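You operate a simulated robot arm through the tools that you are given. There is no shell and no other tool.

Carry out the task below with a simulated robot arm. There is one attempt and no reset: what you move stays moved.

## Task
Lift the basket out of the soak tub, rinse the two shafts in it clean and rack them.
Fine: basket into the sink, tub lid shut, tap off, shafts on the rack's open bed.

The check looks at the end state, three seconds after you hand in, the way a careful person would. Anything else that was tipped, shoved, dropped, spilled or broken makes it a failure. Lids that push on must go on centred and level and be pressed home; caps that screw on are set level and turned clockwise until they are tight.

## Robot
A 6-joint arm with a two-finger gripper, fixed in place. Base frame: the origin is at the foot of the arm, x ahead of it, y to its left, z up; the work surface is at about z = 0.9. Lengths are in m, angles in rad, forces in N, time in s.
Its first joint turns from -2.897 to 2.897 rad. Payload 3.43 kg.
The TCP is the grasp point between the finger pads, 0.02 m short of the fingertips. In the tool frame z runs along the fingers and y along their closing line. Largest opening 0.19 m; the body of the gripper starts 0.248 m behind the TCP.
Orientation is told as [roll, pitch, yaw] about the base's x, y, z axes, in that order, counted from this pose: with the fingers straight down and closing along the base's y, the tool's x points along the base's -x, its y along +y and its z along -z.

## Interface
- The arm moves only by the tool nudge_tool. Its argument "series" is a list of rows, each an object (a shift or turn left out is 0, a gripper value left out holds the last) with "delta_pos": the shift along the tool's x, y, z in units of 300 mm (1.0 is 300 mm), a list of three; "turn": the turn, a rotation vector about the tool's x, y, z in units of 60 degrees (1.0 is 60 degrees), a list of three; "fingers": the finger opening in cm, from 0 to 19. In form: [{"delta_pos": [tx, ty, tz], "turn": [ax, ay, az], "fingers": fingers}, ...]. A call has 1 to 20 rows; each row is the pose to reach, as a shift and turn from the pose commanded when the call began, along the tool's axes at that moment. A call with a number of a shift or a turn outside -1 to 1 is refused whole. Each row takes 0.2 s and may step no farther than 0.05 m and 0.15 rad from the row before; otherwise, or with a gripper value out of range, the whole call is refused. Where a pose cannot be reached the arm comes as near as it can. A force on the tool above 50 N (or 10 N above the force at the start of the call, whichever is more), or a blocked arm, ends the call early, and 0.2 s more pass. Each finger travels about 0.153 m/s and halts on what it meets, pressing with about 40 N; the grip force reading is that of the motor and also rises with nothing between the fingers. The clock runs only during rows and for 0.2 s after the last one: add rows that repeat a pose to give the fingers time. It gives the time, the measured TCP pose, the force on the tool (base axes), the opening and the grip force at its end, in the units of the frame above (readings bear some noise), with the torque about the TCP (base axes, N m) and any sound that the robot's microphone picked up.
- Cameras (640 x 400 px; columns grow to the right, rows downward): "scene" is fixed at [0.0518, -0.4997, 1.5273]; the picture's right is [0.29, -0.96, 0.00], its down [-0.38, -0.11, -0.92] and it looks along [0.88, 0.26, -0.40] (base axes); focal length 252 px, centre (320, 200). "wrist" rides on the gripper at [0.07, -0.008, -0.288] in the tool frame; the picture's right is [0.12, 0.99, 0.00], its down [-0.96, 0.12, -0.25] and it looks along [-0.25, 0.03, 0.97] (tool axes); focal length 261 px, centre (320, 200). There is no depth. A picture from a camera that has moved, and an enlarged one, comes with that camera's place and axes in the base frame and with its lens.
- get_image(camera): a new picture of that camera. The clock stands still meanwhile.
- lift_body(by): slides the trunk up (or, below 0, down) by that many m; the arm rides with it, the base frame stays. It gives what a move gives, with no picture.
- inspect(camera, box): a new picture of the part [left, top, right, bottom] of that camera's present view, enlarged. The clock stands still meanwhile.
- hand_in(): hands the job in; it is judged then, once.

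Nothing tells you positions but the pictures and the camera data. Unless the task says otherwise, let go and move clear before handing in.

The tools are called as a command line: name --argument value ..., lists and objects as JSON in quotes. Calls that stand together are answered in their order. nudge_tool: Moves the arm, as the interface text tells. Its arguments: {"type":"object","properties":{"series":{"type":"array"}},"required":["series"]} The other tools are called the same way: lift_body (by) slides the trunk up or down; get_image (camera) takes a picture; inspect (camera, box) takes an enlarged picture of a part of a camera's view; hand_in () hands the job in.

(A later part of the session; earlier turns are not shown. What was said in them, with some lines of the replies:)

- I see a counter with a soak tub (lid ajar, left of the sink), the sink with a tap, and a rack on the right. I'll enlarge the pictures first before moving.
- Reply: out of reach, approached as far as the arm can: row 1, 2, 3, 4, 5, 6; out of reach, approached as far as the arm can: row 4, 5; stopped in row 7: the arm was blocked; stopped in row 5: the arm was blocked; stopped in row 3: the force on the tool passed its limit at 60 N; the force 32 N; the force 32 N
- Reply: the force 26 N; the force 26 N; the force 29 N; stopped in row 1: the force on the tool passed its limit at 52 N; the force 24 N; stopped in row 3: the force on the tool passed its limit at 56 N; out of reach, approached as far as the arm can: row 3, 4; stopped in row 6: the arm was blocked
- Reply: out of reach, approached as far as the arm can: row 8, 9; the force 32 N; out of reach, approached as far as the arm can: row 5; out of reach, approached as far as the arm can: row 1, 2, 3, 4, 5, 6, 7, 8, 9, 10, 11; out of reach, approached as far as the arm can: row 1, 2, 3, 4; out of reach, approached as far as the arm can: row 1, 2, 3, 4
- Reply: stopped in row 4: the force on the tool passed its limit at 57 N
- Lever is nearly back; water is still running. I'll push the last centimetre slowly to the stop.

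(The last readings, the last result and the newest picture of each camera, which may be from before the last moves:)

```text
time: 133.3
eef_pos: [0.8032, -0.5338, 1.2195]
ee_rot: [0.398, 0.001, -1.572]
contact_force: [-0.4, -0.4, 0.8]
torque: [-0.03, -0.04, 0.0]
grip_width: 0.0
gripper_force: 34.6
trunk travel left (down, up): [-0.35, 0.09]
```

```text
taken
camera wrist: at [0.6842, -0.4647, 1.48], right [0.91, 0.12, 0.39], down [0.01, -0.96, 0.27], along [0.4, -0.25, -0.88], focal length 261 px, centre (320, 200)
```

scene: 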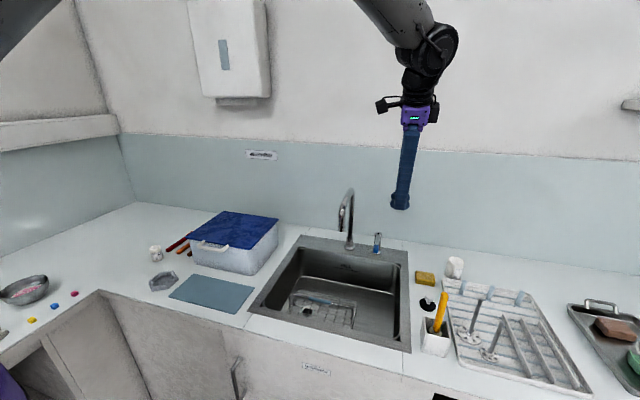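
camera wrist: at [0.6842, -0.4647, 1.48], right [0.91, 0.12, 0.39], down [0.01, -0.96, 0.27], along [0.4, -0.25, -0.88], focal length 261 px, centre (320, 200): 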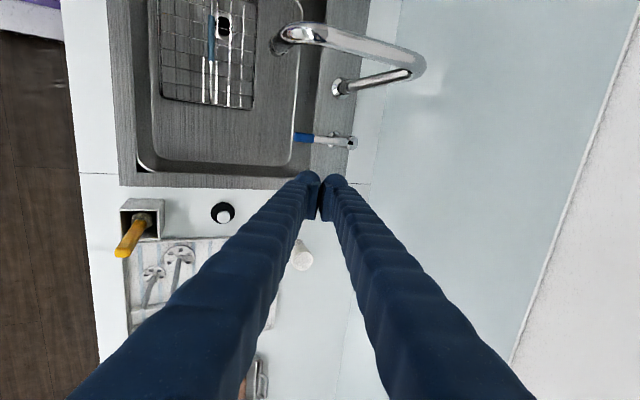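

inspect --camera "scene" --box '[140, 190, 300, 310]'

inspect --camera "scene" --box '[430, 270, 550, 380]'

inspect --camera "scene" --box '[240, 180, 420, 360]'

inspect --camera "wrist" --box '[110, 200, 230, 340]'

```text
3.33 times, centred on (220, 250) of scene
camera zoom: at [0.0518, -0.4997, 1.5273], right [0.29, -0.96, 0.0], down [-0.38, -0.11, -0.92], along [0.88, 0.26, -0.4], focal length 839 px, centre (653, 33)
```

zoom: 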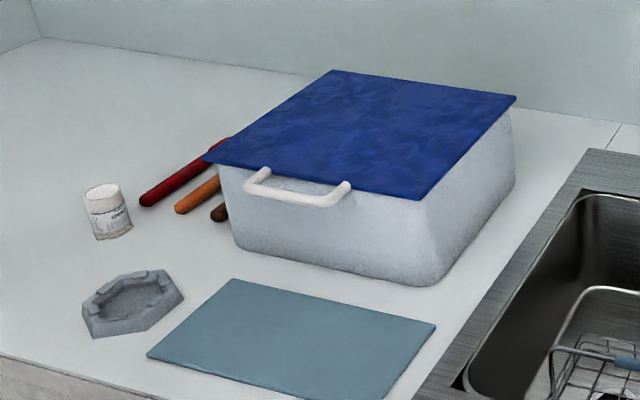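

```text
3.64 times, centred on (490, 325) of scene
camera zoom: at [0.0518, -0.4997, 1.5273], right [0.29, -0.96, 0.0], down [-0.38, -0.11, -0.92], along [0.88, 0.26, -0.4], focal length 915 px, centre (-298, -254)
```

zoom: 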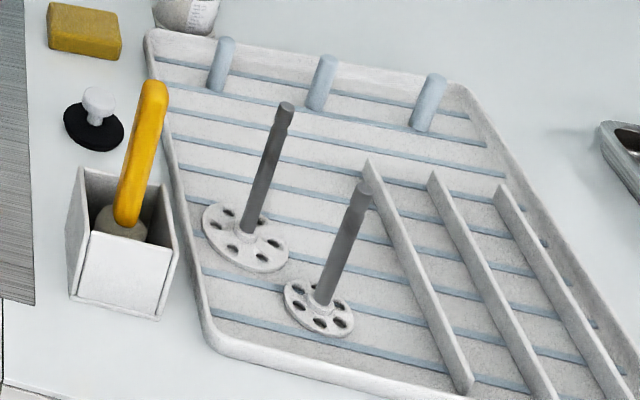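

```text
2.22 times, centred on (330, 270) of scene
camera zoom: at [0.0518, -0.4997, 1.5273], right [0.29, -0.96, 0.0], down [-0.38, -0.11, -0.92], along [0.88, 0.26, -0.4], focal length 559 px, centre (298, 44)
```

zoom: 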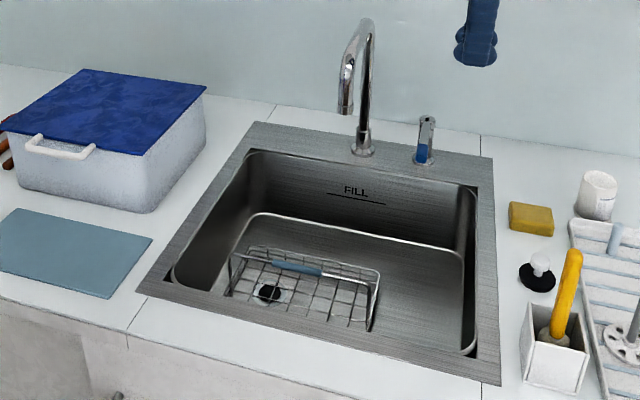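

```text
2.86 times, centred on (170, 270) of wrist
camera zoom: at [0.6842, -0.4647, 1.48], right [0.91, 0.12, 0.39], down [0.01, -0.96, 0.27], along [0.4, -0.25, -0.88], focal length 745 px, centre (749, 0)
```

zoom: 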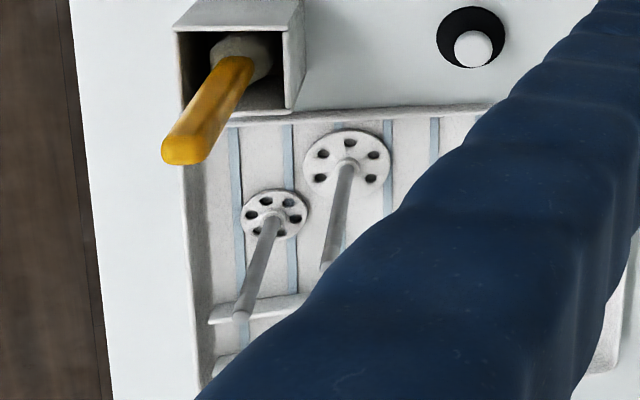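

inspect --camera "scene" --box '[140, 180, 300, 320]'

```text
2.86 times, centred on (220, 250) of scene
camera zoom: at [0.0518, -0.4997, 1.5273], right [0.29, -0.96, 0.0], down [-0.38, -0.11, -0.92], along [0.88, 0.26, -0.4], focal length 719 px, centre (606, 57)
```

zoom: 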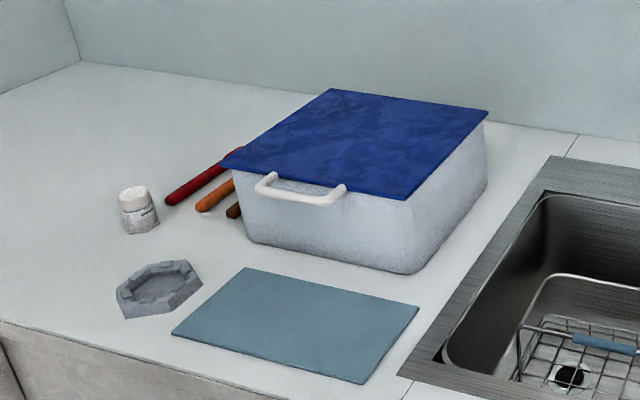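

The tub hasn't moved and its lid is shut. The basket is in the sink, the tap is off, and both clean shafts are standing on the rack's open bed. The arm is clear of everything, so I'm handing the job in.

hand_in

```text
The job is handed in.
```

The job is handed in and every part of the task is done. I checked the end state in the pictures beforehand, but the check returned no verdict.

- **Basket:** it sits flat on the floor of the sink.
- **Tub:** the lid is pressed shut, and the tub is where it was at the start.
- **Shafts:** both were held under the running tap until the suds and grime were gone. They now stand upright on the rack's open bed, next to each other without touching.
- **Tap:** the lever is back at its stop and no water is running.

I saw nothing else on the counter moved, spilled or knocked over. The gripper is empty and clear of everything.
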